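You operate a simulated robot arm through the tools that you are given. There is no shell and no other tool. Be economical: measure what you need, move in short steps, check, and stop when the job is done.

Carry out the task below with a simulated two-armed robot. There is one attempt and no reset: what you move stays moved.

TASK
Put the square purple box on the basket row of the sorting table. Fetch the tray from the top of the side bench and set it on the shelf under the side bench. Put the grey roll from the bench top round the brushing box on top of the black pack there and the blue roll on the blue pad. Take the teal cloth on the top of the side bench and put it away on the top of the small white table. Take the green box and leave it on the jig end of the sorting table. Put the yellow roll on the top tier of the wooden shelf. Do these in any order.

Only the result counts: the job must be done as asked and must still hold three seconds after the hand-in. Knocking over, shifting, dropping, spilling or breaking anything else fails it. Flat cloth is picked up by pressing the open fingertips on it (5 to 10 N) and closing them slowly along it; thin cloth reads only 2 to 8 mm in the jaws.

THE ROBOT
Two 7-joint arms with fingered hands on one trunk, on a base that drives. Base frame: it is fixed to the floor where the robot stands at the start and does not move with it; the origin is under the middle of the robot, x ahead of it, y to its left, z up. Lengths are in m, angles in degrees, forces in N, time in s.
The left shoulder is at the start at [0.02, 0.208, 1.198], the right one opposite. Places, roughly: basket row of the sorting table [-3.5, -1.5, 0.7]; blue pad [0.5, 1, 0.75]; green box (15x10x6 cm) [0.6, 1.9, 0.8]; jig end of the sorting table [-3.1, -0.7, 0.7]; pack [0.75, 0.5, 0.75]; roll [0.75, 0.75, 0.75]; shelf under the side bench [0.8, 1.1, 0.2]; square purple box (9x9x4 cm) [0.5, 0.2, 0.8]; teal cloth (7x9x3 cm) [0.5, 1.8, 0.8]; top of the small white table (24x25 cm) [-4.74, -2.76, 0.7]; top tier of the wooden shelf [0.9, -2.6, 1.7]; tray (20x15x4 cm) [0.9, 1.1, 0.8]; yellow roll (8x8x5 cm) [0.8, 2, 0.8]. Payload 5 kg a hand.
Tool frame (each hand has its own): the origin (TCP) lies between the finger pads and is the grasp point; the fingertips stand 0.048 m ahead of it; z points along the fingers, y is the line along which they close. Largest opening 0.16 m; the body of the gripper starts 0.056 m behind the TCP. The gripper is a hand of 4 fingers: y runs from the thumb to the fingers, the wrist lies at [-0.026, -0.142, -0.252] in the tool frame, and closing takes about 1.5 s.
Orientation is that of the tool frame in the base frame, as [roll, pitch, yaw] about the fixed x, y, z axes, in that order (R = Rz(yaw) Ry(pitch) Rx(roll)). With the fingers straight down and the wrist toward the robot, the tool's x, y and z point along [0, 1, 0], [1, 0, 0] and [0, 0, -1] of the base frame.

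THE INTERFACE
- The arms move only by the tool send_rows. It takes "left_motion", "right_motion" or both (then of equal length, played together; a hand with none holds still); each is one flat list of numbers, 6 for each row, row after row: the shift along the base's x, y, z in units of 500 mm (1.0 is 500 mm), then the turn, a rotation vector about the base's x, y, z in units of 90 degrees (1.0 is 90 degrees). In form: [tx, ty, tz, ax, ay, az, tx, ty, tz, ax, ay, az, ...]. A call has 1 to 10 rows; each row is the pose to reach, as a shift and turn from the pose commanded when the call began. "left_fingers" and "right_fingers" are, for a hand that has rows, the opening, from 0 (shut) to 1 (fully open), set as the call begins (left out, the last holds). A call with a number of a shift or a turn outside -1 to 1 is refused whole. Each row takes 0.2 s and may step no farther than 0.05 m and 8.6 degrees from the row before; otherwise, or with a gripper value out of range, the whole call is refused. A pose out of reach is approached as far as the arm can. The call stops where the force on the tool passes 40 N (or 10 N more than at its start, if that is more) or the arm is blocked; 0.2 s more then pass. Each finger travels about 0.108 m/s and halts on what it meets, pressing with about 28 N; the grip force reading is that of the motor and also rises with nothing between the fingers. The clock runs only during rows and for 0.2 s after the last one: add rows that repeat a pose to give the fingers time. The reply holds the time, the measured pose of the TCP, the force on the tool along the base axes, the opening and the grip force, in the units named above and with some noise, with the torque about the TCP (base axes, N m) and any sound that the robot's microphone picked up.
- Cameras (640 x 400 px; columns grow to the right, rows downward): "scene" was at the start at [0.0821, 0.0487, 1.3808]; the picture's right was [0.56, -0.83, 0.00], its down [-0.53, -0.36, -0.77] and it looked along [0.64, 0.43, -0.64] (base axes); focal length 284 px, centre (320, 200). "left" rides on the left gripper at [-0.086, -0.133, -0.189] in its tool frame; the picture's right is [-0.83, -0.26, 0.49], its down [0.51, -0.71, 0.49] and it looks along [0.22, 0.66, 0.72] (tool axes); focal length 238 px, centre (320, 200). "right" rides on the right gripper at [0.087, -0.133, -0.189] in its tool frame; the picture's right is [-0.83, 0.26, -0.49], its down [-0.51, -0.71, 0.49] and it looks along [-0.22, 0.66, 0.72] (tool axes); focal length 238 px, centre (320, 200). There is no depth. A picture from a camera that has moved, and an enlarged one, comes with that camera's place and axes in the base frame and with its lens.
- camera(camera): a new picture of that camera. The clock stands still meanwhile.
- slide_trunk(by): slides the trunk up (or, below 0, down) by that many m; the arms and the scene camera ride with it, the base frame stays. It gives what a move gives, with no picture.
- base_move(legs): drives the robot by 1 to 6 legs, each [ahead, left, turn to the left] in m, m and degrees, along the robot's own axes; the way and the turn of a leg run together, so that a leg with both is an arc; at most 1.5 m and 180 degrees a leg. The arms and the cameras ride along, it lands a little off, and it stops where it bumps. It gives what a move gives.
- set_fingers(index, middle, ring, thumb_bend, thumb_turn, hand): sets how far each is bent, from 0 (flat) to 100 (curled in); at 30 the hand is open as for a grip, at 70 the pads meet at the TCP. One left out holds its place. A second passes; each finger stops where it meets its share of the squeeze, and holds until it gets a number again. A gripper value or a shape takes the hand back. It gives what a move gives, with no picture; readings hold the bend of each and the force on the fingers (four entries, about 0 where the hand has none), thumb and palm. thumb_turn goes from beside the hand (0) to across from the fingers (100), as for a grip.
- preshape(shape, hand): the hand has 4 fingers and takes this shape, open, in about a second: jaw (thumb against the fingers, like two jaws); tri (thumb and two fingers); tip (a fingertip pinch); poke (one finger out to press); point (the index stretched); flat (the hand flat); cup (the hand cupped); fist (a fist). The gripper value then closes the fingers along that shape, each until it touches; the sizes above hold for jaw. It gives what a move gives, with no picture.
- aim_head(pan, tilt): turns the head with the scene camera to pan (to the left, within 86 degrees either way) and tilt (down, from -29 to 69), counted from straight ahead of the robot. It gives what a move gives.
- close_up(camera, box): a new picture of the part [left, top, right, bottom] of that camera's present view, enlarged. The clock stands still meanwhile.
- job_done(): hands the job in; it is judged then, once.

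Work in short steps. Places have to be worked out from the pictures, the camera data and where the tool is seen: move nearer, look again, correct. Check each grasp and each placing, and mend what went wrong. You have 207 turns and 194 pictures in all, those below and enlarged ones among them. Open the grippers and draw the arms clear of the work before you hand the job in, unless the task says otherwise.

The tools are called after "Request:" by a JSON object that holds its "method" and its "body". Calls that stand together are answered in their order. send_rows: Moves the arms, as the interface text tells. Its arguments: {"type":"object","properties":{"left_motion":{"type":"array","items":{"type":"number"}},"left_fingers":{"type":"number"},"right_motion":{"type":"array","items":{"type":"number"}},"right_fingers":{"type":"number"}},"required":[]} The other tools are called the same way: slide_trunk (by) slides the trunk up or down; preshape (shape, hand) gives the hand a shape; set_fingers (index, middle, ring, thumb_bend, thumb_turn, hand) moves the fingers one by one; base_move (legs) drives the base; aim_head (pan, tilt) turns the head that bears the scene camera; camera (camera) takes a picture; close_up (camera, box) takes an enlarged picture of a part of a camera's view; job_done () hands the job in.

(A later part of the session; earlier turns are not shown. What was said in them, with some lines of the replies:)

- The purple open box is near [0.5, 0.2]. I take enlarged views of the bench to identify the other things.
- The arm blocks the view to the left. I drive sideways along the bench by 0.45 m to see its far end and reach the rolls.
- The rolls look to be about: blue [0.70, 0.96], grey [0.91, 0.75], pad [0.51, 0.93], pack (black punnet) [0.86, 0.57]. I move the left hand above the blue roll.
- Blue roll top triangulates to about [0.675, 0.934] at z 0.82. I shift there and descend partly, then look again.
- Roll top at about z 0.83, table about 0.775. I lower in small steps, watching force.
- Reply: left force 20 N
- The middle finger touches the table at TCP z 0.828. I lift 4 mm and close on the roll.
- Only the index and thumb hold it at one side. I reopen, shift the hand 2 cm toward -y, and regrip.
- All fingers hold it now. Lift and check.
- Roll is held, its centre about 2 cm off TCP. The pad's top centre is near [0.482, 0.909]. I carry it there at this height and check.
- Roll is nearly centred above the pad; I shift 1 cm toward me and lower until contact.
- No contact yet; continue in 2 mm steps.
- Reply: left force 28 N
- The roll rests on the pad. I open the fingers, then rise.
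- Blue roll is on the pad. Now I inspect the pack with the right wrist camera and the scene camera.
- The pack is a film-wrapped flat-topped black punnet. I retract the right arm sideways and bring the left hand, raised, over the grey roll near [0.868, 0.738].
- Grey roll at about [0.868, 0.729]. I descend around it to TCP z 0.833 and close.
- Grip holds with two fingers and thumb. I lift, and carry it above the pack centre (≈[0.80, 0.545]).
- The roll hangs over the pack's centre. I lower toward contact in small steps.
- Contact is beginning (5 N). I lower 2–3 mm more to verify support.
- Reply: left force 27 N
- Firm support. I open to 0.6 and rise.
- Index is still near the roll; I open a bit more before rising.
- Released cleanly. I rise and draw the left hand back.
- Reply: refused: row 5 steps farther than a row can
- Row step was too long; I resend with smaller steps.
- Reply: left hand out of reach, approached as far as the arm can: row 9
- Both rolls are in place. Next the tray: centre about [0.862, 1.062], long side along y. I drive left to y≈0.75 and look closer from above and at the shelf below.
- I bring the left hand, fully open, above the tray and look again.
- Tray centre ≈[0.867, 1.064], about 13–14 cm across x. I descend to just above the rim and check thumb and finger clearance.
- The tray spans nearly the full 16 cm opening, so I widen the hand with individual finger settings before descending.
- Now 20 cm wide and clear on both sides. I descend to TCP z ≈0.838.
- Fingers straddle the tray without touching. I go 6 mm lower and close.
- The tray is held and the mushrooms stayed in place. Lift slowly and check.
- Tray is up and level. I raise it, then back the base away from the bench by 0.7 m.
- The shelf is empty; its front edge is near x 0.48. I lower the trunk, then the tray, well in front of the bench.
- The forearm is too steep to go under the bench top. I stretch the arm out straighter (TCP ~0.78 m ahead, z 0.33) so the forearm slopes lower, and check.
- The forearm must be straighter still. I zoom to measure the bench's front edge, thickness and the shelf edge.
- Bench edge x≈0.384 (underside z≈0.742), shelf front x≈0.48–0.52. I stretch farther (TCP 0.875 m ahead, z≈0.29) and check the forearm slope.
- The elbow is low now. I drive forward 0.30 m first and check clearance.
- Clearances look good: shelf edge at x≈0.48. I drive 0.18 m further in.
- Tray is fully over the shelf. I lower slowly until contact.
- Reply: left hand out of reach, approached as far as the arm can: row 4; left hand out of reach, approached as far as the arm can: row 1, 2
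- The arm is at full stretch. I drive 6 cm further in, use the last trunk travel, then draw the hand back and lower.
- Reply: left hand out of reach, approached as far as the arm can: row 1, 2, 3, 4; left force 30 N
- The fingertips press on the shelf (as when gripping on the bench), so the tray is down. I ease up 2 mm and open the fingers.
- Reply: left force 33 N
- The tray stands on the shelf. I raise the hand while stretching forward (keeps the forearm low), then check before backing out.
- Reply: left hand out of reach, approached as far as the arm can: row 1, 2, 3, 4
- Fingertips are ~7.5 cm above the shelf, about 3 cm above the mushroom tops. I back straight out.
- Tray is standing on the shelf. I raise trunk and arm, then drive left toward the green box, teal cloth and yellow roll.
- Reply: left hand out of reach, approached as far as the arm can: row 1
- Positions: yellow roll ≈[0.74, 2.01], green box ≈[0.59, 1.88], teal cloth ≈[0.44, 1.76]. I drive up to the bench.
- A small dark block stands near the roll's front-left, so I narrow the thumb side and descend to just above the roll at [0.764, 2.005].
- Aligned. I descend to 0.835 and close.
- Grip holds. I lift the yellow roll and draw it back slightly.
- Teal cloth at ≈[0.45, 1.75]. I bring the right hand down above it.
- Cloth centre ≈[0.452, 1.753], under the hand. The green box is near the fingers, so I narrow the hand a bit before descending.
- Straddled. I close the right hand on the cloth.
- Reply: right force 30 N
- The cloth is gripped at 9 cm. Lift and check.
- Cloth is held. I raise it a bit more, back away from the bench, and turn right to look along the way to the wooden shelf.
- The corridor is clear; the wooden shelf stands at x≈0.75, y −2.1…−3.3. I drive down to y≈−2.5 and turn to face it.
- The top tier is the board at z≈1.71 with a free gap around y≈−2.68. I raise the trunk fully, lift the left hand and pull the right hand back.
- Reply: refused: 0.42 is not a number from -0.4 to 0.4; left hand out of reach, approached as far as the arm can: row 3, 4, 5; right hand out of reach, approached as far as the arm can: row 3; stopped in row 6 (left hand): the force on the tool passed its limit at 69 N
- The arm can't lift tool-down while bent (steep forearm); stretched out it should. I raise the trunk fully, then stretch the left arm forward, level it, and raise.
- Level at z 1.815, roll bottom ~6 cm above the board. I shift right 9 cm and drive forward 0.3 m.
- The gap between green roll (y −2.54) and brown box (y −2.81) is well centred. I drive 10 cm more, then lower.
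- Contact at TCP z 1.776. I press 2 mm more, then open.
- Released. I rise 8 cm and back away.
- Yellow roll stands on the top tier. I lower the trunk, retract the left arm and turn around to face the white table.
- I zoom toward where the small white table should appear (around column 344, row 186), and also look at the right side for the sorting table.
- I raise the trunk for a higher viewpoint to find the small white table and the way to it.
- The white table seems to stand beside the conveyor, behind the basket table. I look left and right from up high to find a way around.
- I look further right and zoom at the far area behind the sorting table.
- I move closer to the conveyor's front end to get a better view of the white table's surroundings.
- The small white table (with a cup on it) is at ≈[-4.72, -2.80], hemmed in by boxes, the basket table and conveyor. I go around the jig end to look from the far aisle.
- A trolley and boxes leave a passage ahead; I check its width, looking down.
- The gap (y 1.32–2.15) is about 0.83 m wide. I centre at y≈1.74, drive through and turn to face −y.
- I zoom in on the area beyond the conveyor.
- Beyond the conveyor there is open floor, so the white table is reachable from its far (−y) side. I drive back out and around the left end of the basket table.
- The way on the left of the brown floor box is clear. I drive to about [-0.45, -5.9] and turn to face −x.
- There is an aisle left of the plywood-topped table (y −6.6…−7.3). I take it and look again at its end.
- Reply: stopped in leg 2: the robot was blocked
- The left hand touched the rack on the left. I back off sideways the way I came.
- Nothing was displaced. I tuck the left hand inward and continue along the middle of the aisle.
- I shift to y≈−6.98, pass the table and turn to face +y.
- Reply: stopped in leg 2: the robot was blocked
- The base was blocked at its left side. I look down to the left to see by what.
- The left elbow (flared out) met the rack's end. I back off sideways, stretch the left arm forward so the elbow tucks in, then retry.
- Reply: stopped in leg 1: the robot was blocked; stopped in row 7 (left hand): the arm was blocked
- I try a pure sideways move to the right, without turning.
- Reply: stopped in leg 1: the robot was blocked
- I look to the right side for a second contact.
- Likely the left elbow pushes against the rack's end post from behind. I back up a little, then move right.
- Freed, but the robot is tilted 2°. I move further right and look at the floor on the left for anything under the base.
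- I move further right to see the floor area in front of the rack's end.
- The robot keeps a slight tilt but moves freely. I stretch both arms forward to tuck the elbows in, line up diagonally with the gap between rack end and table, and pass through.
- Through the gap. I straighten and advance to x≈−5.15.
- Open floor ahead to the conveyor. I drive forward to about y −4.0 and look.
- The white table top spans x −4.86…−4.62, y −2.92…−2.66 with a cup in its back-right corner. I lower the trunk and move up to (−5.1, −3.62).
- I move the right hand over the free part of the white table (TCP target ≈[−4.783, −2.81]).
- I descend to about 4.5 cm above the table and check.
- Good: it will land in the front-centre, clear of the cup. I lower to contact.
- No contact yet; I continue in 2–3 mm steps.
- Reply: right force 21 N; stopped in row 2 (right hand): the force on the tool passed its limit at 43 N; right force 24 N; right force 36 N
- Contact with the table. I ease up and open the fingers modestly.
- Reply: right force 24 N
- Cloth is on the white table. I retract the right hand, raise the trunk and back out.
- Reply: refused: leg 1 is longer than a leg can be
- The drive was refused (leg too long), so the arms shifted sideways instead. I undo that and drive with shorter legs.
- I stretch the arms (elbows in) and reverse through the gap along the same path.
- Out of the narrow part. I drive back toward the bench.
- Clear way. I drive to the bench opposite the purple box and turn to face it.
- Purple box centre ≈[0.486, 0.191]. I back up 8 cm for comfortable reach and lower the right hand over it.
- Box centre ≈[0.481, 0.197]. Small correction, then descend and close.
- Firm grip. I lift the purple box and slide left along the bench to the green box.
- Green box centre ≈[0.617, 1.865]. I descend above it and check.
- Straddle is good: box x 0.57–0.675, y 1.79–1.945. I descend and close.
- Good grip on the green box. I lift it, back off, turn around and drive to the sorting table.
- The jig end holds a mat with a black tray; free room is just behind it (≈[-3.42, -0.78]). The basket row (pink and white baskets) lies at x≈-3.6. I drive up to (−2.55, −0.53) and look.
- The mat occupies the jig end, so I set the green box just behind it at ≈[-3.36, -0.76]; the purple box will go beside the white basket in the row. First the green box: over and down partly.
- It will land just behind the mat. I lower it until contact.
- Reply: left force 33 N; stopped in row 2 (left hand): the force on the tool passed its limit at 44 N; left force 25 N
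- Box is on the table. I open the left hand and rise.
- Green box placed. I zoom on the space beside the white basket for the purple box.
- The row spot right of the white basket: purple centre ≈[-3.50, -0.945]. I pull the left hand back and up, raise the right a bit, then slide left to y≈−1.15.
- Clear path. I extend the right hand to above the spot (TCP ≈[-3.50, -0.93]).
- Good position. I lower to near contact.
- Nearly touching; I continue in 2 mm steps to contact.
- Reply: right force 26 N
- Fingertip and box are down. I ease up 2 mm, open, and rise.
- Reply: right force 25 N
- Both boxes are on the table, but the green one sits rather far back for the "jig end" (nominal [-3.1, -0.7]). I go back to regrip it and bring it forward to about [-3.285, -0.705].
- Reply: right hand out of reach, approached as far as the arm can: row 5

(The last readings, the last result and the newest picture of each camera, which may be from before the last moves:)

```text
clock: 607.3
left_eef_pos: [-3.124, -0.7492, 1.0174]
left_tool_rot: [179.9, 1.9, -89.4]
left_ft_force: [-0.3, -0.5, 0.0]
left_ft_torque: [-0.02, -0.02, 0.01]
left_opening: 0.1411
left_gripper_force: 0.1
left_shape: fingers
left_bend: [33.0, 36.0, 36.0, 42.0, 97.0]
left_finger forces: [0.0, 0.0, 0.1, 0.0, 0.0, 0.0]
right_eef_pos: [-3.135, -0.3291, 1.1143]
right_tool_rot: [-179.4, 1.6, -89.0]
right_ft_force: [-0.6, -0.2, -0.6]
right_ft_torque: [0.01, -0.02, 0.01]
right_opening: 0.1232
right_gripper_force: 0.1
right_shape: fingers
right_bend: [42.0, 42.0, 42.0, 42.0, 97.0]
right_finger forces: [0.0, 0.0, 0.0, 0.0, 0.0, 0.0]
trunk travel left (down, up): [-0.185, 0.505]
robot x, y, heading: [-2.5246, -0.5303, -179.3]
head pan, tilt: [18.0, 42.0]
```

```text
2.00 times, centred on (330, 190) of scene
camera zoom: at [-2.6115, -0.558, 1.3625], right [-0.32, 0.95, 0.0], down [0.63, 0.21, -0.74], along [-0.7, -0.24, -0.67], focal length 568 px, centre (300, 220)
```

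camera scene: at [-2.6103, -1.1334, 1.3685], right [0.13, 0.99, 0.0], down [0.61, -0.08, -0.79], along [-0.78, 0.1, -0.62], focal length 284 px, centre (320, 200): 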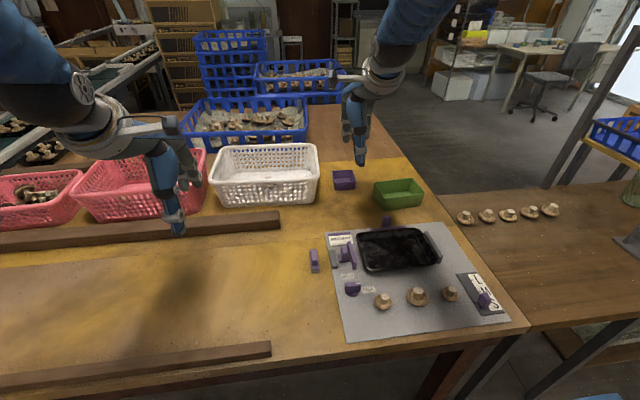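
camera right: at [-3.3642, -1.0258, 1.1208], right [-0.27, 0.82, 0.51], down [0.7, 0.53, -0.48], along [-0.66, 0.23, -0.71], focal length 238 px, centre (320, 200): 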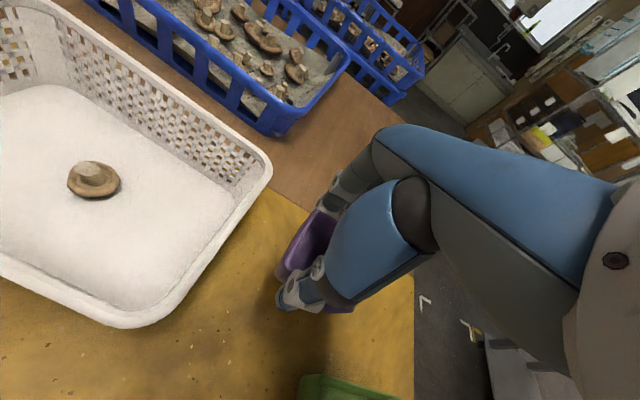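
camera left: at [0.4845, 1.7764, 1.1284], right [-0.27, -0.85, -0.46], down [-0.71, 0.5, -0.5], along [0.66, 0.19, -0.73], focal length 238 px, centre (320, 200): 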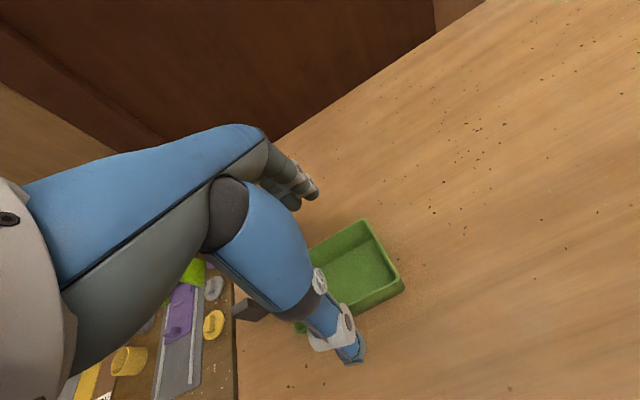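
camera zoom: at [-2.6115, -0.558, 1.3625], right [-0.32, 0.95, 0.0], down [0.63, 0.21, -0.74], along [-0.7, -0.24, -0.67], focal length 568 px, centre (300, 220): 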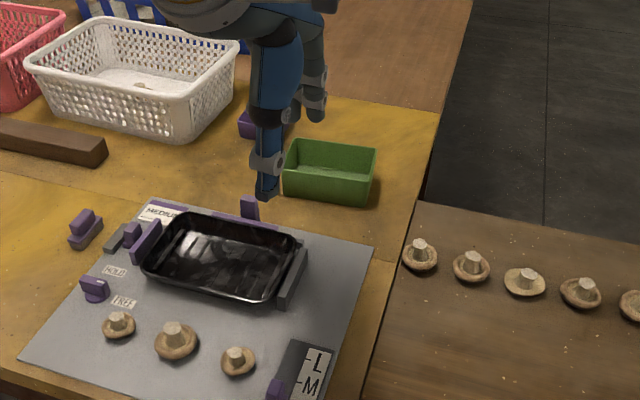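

Green box now at ≈[-3.37, -0.76]. I return the left hand to the earlier grasp pose around it.

Request:
{"method": "send_rows", "body": {"left_motion": [-0.09, 0.004, 0, 0, 0, 0, -0.18, 0.006, 0, 0, 0, 0, -0.27, 0.006, 0, 0, 0, 0, -0.36, 0.006, 0, 0, 0, 0, -0.45, 0.006, 0, 0, 0, 0, -0.48, 0.006, -0.08, 0, 0, 0, -0.48, 0.006, -0.17, 0, 0, 0, -0.48, 0.006, -0.26, 0, 0, 0]}}

Request:
{"method": "close_up", "body": {"camera": "scene", "box": [270, 120, 430, 240]}}

```text
clock: 609.1
left_eef_pos: [-3.3663, -0.7474, 0.8864]
left_tool_rot: [179.8, 1.8, -89.4]
left_ft_force: [-1.7, -1.3, 2.3]
left_ft_torque: [0.04, -0.23, -0.05]
left_opening: 0.1411
left_gripper_force: 0.1
left_shape: fingers
left_bend: [33.0, 36.0, 36.0, 42.0, 97.0]
left_finger forces: [0.0, 0.1, 0.1, 0.0, 0.0, 0.0]
right_eef_pos: [-3.1363, -0.3311, 1.1137]
right_tool_rot: [-179.2, 1.6, -89.0]
right_ft_force: [-1.3, -1.1, -0.1]
right_ft_torque: [0.03, -0.13, -0.02]
right_opening: 0.1232
right_gripper_force: 0.2
right_shape: fingers
right_bend: [42.0, 42.0, 42.0, 42.0, 97.0]
right_finger forces: [0.0, 0.0, 0.1, 0.0, 0.1, 0.1]
trunk travel left (down, up): [-0.185, 0.505]
robot x, y, heading: [-2.521, -0.531, -179.2]
head pan, tilt: [18.0, 42.0]
```

```text
3.33 times, centred on (350, 180) of scene
camera zoom: at [-2.6133, -0.5586, 1.3622], right [-0.32, 0.95, 0.0], down [0.64, 0.21, -0.74], along [-0.7, -0.24, -0.67], focal length 946 px, centre (220, 267)
```

zoom: 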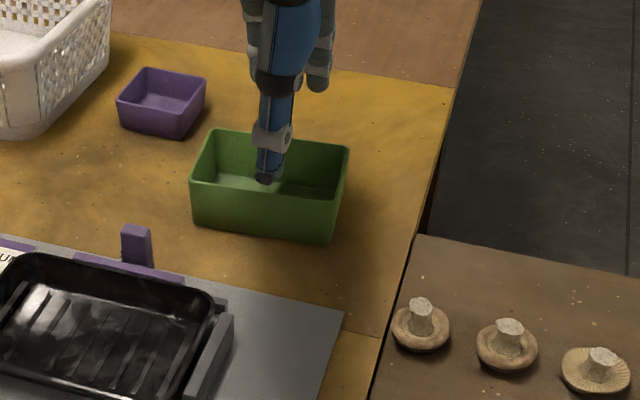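

The thumb is close to the front wall; I open it slightly more, descend and grip.

Request:
{"method": "set_fingers", "body": {"hand": "left", "index": 30, "middle": 33, "ring": 33, "thumb_bend": 37}}

Request:
{"method": "send_rows", "body": {"left_motion": [0, 0.003, -0.06, 0, 0, 0, 0, 0.003, -0.12, 0, 0, 0, 0, 0.003, -0.164, 0, 0, 0]}}

Request:
{"method": "set_fingers", "body": {"hand": "left", "index": 66, "middle": 66, "ring": 66, "thumb_bend": 66}}

Request:
{"method": "close_up", "body": {"camera": "scene", "box": [270, 120, 430, 240]}}

```text
clock: 610.1
left_eef_pos: [-3.3632, -0.7468, 0.8855]
left_tool_rot: [179.9, 1.8, -89.4]
left_ft_force: [0.1, 0.9, -0.3]
left_ft_torque: [-0.03, 0.01, -0.03]
left_opening: 0.1562
left_gripper_force: 0.0
left_shape: fingers
left_bend: [30.0, 33.0, 33.0, 37.0, 97.0]
left_finger forces: [0.1, 0.0, 0.0, 0.0, 0.0, 0.1]
right_eef_pos: [-3.1351, -0.3298, 1.1145]
right_tool_rot: [-179.4, 1.6, -89.0]
right_ft_force: [0.3, -0.2, 0.1]
right_ft_torque: [-0.06, 0.06, 0.0]
right_opening: 0.1231
right_gripper_force: 0.1
right_shape: fingers
right_bend: [42.0, 42.0, 42.0, 42.0, 97.0]
right_finger forces: [0.0, 0.0, 0.1, 0.0, 0.0, 0.1]
trunk travel left (down, up): [-0.185, 0.505]
robot x, y, heading: [-2.5242, -0.5295, -179.1]
head pan, tilt: [18.0, 42.0]
```

```text
clock: 610.9
left_eef_pos: [-3.3644, -0.7442, 0.8033]
left_tool_rot: [179.9, 1.8, -89.4]
left_ft_force: [-1.4, 0.5, 0.8]
left_ft_torque: [0.03, -0.11, -0.02]
left_opening: 0.1562
left_gripper_force: 0.0
left_shape: fingers
left_bend: [30.0, 33.0, 33.0, 37.0, 97.0]
left_finger forces: [0.1, 0.1, 0.0, 0.0, 0.0, 0.0]
right_eef_pos: [-3.1364, -0.3298, 1.1154]
right_tool_rot: [-179.3, 1.6, -89.1]
right_ft_force: [-1.0, -1.6, 0.6]
right_ft_torque: [0.05, -0.08, 0.0]
right_opening: 0.1231
right_gripper_force: 0.2
right_shape: fingers
right_bend: [42.0, 42.0, 42.0, 42.0, 97.0]
right_finger forces: [0.0, 0.0, 0.0, 0.0, 0.1, 0.0]
trunk travel left (down, up): [-0.185, 0.505]
robot x, y, heading: [-2.5209, -0.5304, -179.4]
head pan, tilt: [18.0, 42.0]
```

```text
clock: 611.9
left_eef_pos: [-3.3645, -0.7447, 0.804]
left_tool_rot: [179.8, 1.8, -89.4]
left_ft_force: [-1.0, 0.0, 2.8]
left_ft_torque: [-0.1, 0.24, -0.05]
left_opening: 0.1059
left_gripper_force: 35.0
left_shape: fingers
left_bend: [41.0, 50.0, 51.0, 56.0, 96.0]
left_finger forces: [16.5, 9.4, 9.8, 0.0, 34.9, 0.1]
right_eef_pos: [-3.1343, -0.3303, 1.1148]
right_tool_rot: [-179.4, 1.6, -88.9]
right_ft_force: [0.1, 0.7, 0.0]
right_ft_torque: [0.03, 0.02, 0.0]
right_opening: 0.1234
right_gripper_force: 0.0
right_shape: fingers
right_bend: [42.0, 42.0, 42.0, 42.0, 97.0]
right_finger forces: [0.0, 0.0, 0.1, 0.0, 0.1, 0.0]
trunk travel left (down, up): [-0.185, 0.505]
robot x, y, heading: [-2.5229, -0.5346, -179.3]
head pan, tilt: [18.0, 42.0]
```

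```text
3.33 times, centred on (350, 180) of scene
camera zoom: at [-2.6114, -0.5581, 1.3625], right [-0.32, 0.95, 0.0], down [0.63, 0.21, -0.74], along [-0.7, -0.24, -0.67], focal length 946 px, centre (220, 267)
```

zoom: 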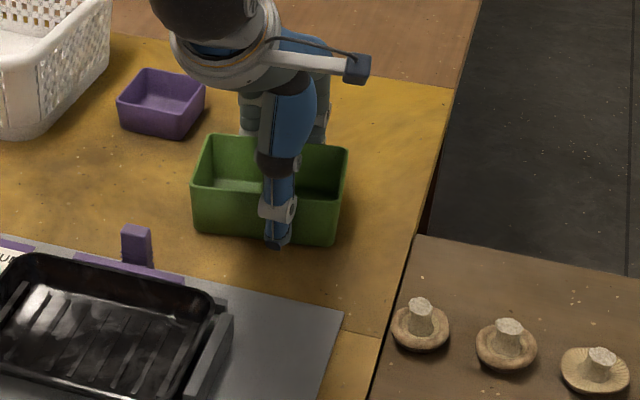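

Gripped. I lift 4 cm, shift it 8.5 cm forward and 5 cm to the right, and check before lowering.

Request:
{"method": "send_rows", "body": {"left_motion": [0, 0, 0.04, 0, 0, 0, 0, 0, 0.08, 0, 0, 0, 0.06, 0.035, 0.08, 0, 0, 0, 0.12, 0.07, 0.08, 0, 0, 0, 0.17, 0.105, 0.08, 0, 0, 0, 0.17, 0.105, 0.04, 0, 0, 0]}}

Request:
{"method": "close_up", "body": {"camera": "scene", "box": [270, 120, 430, 240]}}

```text
clock: 613.3
left_eef_pos: [-3.279, -0.6934, 0.8258]
left_tool_rot: [179.9, 1.8, -89.4]
left_ft_force: [-1.5, -0.4, -1.2]
left_ft_torque: [0.11, -0.15, -0.05]
left_opening: 0.1059
left_gripper_force: 34.8
left_shape: fingers
left_bend: [41.0, 50.0, 51.0, 56.0, 95.0]
left_finger forces: [16.1, 9.3, 9.7, 0.0, 34.8, 0.0]
right_eef_pos: [-3.1364, -0.3313, 1.114]
right_tool_rot: [-179.2, 1.7, -88.9]
right_ft_force: [-0.7, -1.0, 0.1]
right_ft_torque: [0.07, -0.09, -0.01]
right_opening: 0.1233
right_gripper_force: 0.1
right_shape: fingers
right_bend: [42.0, 42.0, 42.0, 42.0, 97.0]
right_finger forces: [0.1, 0.1, 0.0, 0.0, 0.0, 0.0]
trunk travel left (down, up): [-0.185, 0.505]
robot x, y, heading: [-2.5223, -0.5311, -179.5]
head pan, tilt: [18.0, 42.0]
```

```text
3.33 times, centred on (350, 180) of scene
camera zoom: at [-2.6131, -0.559, 1.3622], right [-0.32, 0.95, 0.0], down [0.64, 0.21, -0.74], along [-0.7, -0.24, -0.67], focal length 946 px, centre (220, 267)
```

zoom: 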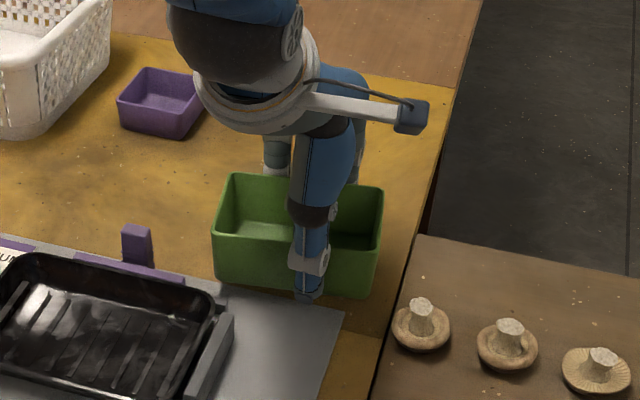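

The front-left corner would land tight against the tray stopper; I shift 2 cm back, then lower to contact.

Request:
{"method": "send_rows", "body": {"left_motion": [-0.036, 0.004, 0, 0, 0, 0, -0.036, 0.004, -0.02, 0, 0, 0, -0.036, 0.004, -0.036, 0, 0, 0, -0.036, 0.004, -0.044, 0, 0, 0]}}

Request:
{"method": "send_rows", "body": {"left_motion": [0, 0, -0.006, 0, 0, 0, 0, 0, -0.01, 0, 0, 0]}}

Request:
{"method": "close_up", "body": {"camera": "scene", "box": [270, 120, 430, 240]}}

```text
clock: 614.3
left_eef_pos: [-3.2967, -0.6909, 0.8059]
left_tool_rot: [179.7, 1.8, -89.5]
left_ft_force: [0.6, -0.4, 9.0]
left_ft_torque: [-0.25, -0.21, 0.04]
left_opening: 0.1061
left_gripper_force: 34.6
left_shape: fingers
left_bend: [41.0, 50.0, 51.0, 56.0, 95.0]
left_finger forces: [15.8, 9.3, 9.9, 0.1, 35.0, 0.0]
right_eef_pos: [-3.134, -0.3308, 1.1143]
right_tool_rot: [-179.4, 1.6, -89.0]
right_ft_force: [0.0, 0.5, 0.5]
right_ft_torque: [0.04, 0.01, 0.01]
right_opening: 0.1231
right_gripper_force: 0.1
right_shape: fingers
right_bend: [42.0, 42.0, 42.0, 42.0, 97.0]
right_finger forces: [0.0, 0.0, 0.0, 0.0, 0.1, 0.0]
trunk travel left (down, up): [-0.185, 0.505]
robot x, y, heading: [-2.5228, -0.5339, -179.3]
head pan, tilt: [18.0, 42.0]
```

```text
clock: 614.9
left_eef_pos: [-3.2986, -0.6916, 0.8024]
left_tool_rot: [179.5, 1.8, -89.3]
left_ft_force: [0.5, 0.0, 28.9]
left_ft_torque: [0.1, 0.49, 0.12]
left_opening: 0.1034
left_gripper_force: 30.0
left_shape: fingers
left_bend: [41.0, 51.0, 52.0, 58.0, 95.0]
left_finger forces: [14.1, 7.4, 7.8, 0.0, 29.8, 0.0]
right_eef_pos: [-3.1334, -0.3312, 1.1166]
right_tool_rot: [-179.5, 1.6, -89.0]
right_ft_force: [0.0, -0.3, 0.1]
right_ft_torque: [0.04, -0.05, 0.01]
right_opening: 0.1233
right_gripper_force: 0.0
right_shape: fingers
right_bend: [42.0, 42.0, 42.0, 42.0, 97.0]
right_finger forces: [0.1, 0.1, 0.1, 0.0, 0.0, 0.0]
trunk travel left (down, up): [-0.185, 0.505]
robot x, y, heading: [-2.5245, -0.5307, -179.5]
head pan, tilt: [18.0, 42.0]
```

```text
3.33 times, centred on (350, 180) of scene
camera zoom: at [-2.6097, -0.5579, 1.3628], right [-0.32, 0.95, 0.0], down [0.63, 0.21, -0.74], along [-0.7, -0.24, -0.67], focal length 946 px, centre (220, 267)
```

zoom: 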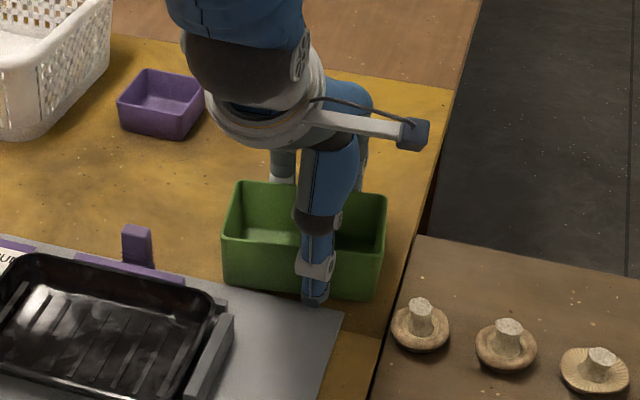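

Set down clear of everything. I release, rise, and draw back.

Request:
{"method": "send_rows", "body": {"left_motion": [0, 0, 0.005, 0, 0, 0]}}

Request:
{"method": "set_fingers", "body": {"hand": "left", "index": 32, "middle": 36, "ring": 36, "thumb_bend": 43}}

Request:
{"method": "send_rows", "body": {"left_motion": [0, 0, 0.06, 0, 0, 0, 0, 0, 0.14, 0, 0, 0, 0, 0, 0.23, 0, 0, 0, 0, 0, 0.32, 0, 0, 0, 0, 0, 0.41, 0, 0, 0, 0.08, 0, 0.45, 0, 0, 0, 0.16, 0, 0.49, 0, 0, 0]}}

Request:
{"method": "camera", "body": {"camera": "scene"}}

```text
clock: 615.3
left_eef_pos: [-3.2982, -0.6904, 0.8025]
left_tool_rot: [179.6, 1.8, -89.4]
left_ft_force: [-10.2, -1.1, 22.0]
left_ft_torque: [0.01, 0.89, 0.04]
left_opening: 0.1033
left_gripper_force: 33.6
left_shape: fingers
left_bend: [40.0, 50.0, 52.0, 58.0, 95.0]
left_finger forces: [17.6, 9.6, 10.4, 0.0, 28.4, 0.0]
right_eef_pos: [-3.1346, -0.3293, 1.1157]
right_tool_rot: [-179.4, 1.6, -88.9]
right_ft_force: [-1.2, 0.1, -1.0]
right_ft_torque: [0.02, -0.01, 0.03]
right_opening: 0.123
right_gripper_force: 0.1
right_shape: fingers
right_bend: [42.0, 42.0, 42.0, 42.0, 97.0]
right_finger forces: [0.1, 0.0, 0.1, 0.0, 0.0, 0.1]
trunk travel left (down, up): [-0.185, 0.505]
robot x, y, heading: [-2.5205, -0.5307, -179.2]
head pan, tilt: [18.0, 42.0]
```

```text
clock: 616.3
left_eef_pos: [-3.2966, -0.6906, 0.8005]
left_tool_rot: [179.8, 1.8, -89.4]
left_ft_force: [-0.7, -0.7, 0.1]
left_ft_torque: [-0.03, 0.02, -0.03]
left_opening: 0.1408
left_gripper_force: 0.1
left_shape: fingers
left_bend: [32.0, 36.0, 36.0, 43.0, 97.0]
left_finger forces: [0.0, 0.1, 0.1, 0.0, 0.1, 0.1]
right_eef_pos: [-3.1359, -0.3306, 1.1153]
right_tool_rot: [-179.4, 1.6, -89.0]
right_ft_force: [-0.5, 0.3, 0.2]
right_ft_torque: [-0.04, 0.01, -0.02]
right_opening: 0.1231
right_gripper_force: 0.1
right_shape: fingers
right_bend: [42.0, 42.0, 42.0, 42.0, 97.0]
right_finger forces: [0.0, 0.0, 0.0, 0.0, 0.1, 0.0]
trunk travel left (down, up): [-0.185, 0.505]
robot x, y, heading: [-2.5241, -0.5311, -179.4]
head pan, tilt: [18.0, 42.0]
```

```text
clock: 617.9
left_eef_pos: [-3.2116, -0.6892, 1.0478]
left_tool_rot: [179.8, 1.8, -89.5]
left_ft_force: [1.9, -0.1, -0.2]
left_ft_torque: [-0.02, 0.14, 0.03]
left_opening: 0.1411
left_gripper_force: 0.0
left_shape: fingers
left_bend: [32.0, 36.0, 36.0, 43.0, 97.0]
left_finger forces: [0.1, 0.0, 0.0, 0.0, 0.1, 0.0]
right_eef_pos: [-3.1343, -0.3292, 1.1168]
right_tool_rot: [-179.6, 1.6, -89.1]
right_ft_force: [0.0, -0.2, 0.6]
right_ft_torque: [0.02, 0.08, 0.01]
right_opening: 0.1231
right_gripper_force: 0.0
right_shape: fingers
right_bend: [42.0, 42.0, 42.0, 42.0, 97.0]
right_finger forces: [0.0, 0.0, 0.0, 0.0, 0.1, 0.1]
trunk travel left (down, up): [-0.185, 0.505]
robot x, y, heading: [-2.521, -0.5303, -179.4]
head pan, tilt: [18.0, 42.0]
```

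```text
25 pictures are left
camera scene: at [-2.6098, -0.558, 1.3626], right [-0.32, 0.95, 0.0], down [0.63, 0.21, -0.74], along [-0.7, -0.24, -0.67], focal length 284 px, centre (320, 200)
```

scene: 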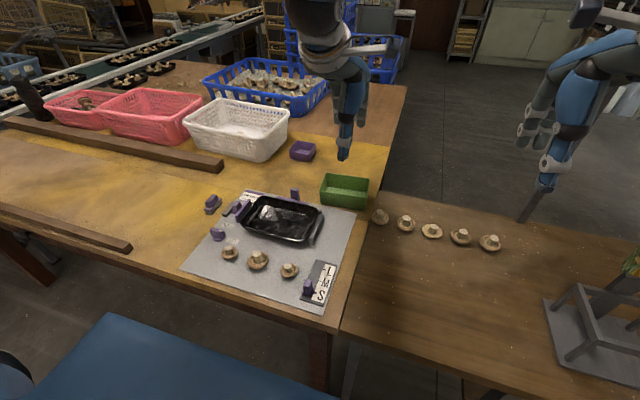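

Everything is in place. I back away from the table and open both hands fully.

Request:
{"method": "base_move", "body": {"legs": [[-0.7, 0, 0]]}}

Request:
{"method": "send_rows", "body": {"left_motion": [0.02, 0, 0.02, 0, 0, 0, 0.02, 0, 0.02, 0, 0, 0, 0.02, 0, 0.02, 0, 0, 0, 0.02, 0, 0.02, 0, 0, 0], "left_fingers": 1.0, "right_motion": [0.02, 0, 0, 0, 0, 0, 0.02, 0, 0, 0, 0, 0, 0.02, 0, 0, 0, 0, 0, 0.02, 0, 0, 0, 0, 0], "right_fingers": 1.0}}

Request:
{"method": "camera", "body": {"camera": "scene"}}

```text
clock: 621.8
left_eef_pos: [-2.5128, -0.6801, 1.0474]
left_tool_rot: [179.8, 1.8, -89.7]
left_ft_force: [0.4, -0.1, 0.7]
left_ft_torque: [0.01, 0.04, 0.0]
left_opening: 0.1411
left_gripper_force: 0.0
left_shape: fingers
left_bend: [32.0, 36.0, 36.0, 43.0, 97.0]
left_finger forces: [0.0, 0.0, 0.0, 0.1, 0.0, 0.0]
right_eef_pos: [-2.4318, -0.3208, 1.1159]
right_tool_rot: [-179.4, 1.7, -89.3]
right_ft_force: [0.6, 0.0, 0.3]
right_ft_torque: [0.02, 0.07, -0.02]
right_opening: 0.1233
right_gripper_force: 0.0
right_shape: fingers
right_bend: [42.0, 42.0, 42.0, 42.0, 97.0]
right_finger forces: [0.0, 0.1, 0.1, 0.1, 0.1, 0.0]
trunk travel left (down, up): [-0.185, 0.505]
robot x, y, heading: [-1.8227, -0.5277, -179.8]
head pan, tilt: [18.0, 42.0]
```

```text
clock: 622.8
left_eef_pos: [-2.5026, -0.6805, 1.0573]
left_tool_rot: [179.8, 1.7, -89.7]
left_ft_force: [-0.2, 0.0, 0.3]
left_ft_torque: [0.08, -0.02, 0.0]
left_opening: 0.1596
left_gripper_force: 0.1
left_shape: jaw
left_bend: [30.0, 30.0, 30.0, 30.0, 97.0]
left_finger forces: [0.1, 0.0, 0.0, 0.1, 0.1, 0.0]
right_eef_pos: [-2.4264, -0.3219, 1.1149]
right_tool_rot: [-178.9, 1.5, -89.3]
right_ft_force: [-0.7, 0.4, -0.3]
right_ft_torque: [0.04, -0.01, -0.01]
right_opening: 0.1598
right_gripper_force: 0.1
right_shape: jaw
right_bend: [30.0, 30.0, 30.0, 30.0, 98.0]
right_finger forces: [0.0, 0.1, 0.1, 0.0, 0.0, 0.0]
trunk travel left (down, up): [-0.185, 0.505]
robot x, y, heading: [-1.8213, -0.5266, -179.5]
head pan, tilt: [18.0, 42.0]
```

```text
24 pictures are left
camera scene: at [-1.9104, -0.5514, 1.3624], right [-0.32, 0.95, 0.0], down [0.64, 0.21, -0.74], along [-0.7, -0.23, -0.67], focal length 284 px, centre (320, 200)
```

scene: 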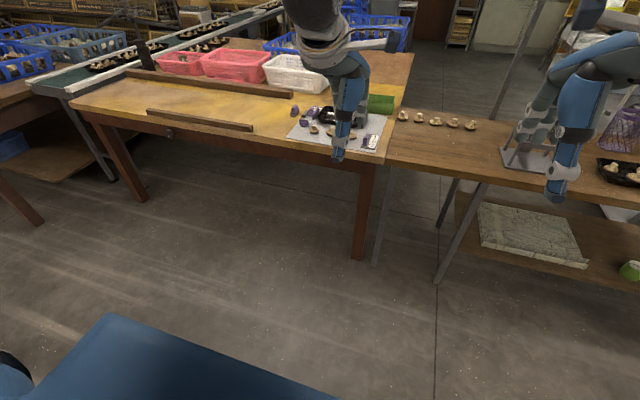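

The arms are clear, the hands are open, and every item is placed. I hand the job in.

Request:
{"method": "job_done", "body": {}}

```text
The job is handed in.
```

I carried out all seven placements and handed the job in, but I can't confirm that nothing else was disturbed.

- **Purple box:** on the sorting table beside the white basket, about 0.55 m from the basket row's given centre because the baskets fill the middle of the row.
- **Green box:** at the jig end of the sorting table, just behind the mat, about 0.2 m from its given spot.
- **Tray:** on the shelf under the side bench, with its mushrooms still in place.
- **Grey roll:** on the black film-wrapped mushroom pack.
- **Blue roll:** on the blue pad.
- **Teal cloth:** on the small white table.
- **Yellow roll:** on the top tier of the wooden shelf.

**Rack contact:** On the way to the white table the robot touched the wall rack twice, and its left arm caught on the end post. I saw nothing moved there. The robot kept a tilt of about 2° from then on, and I didn't find out why or go back to inspect the rack.
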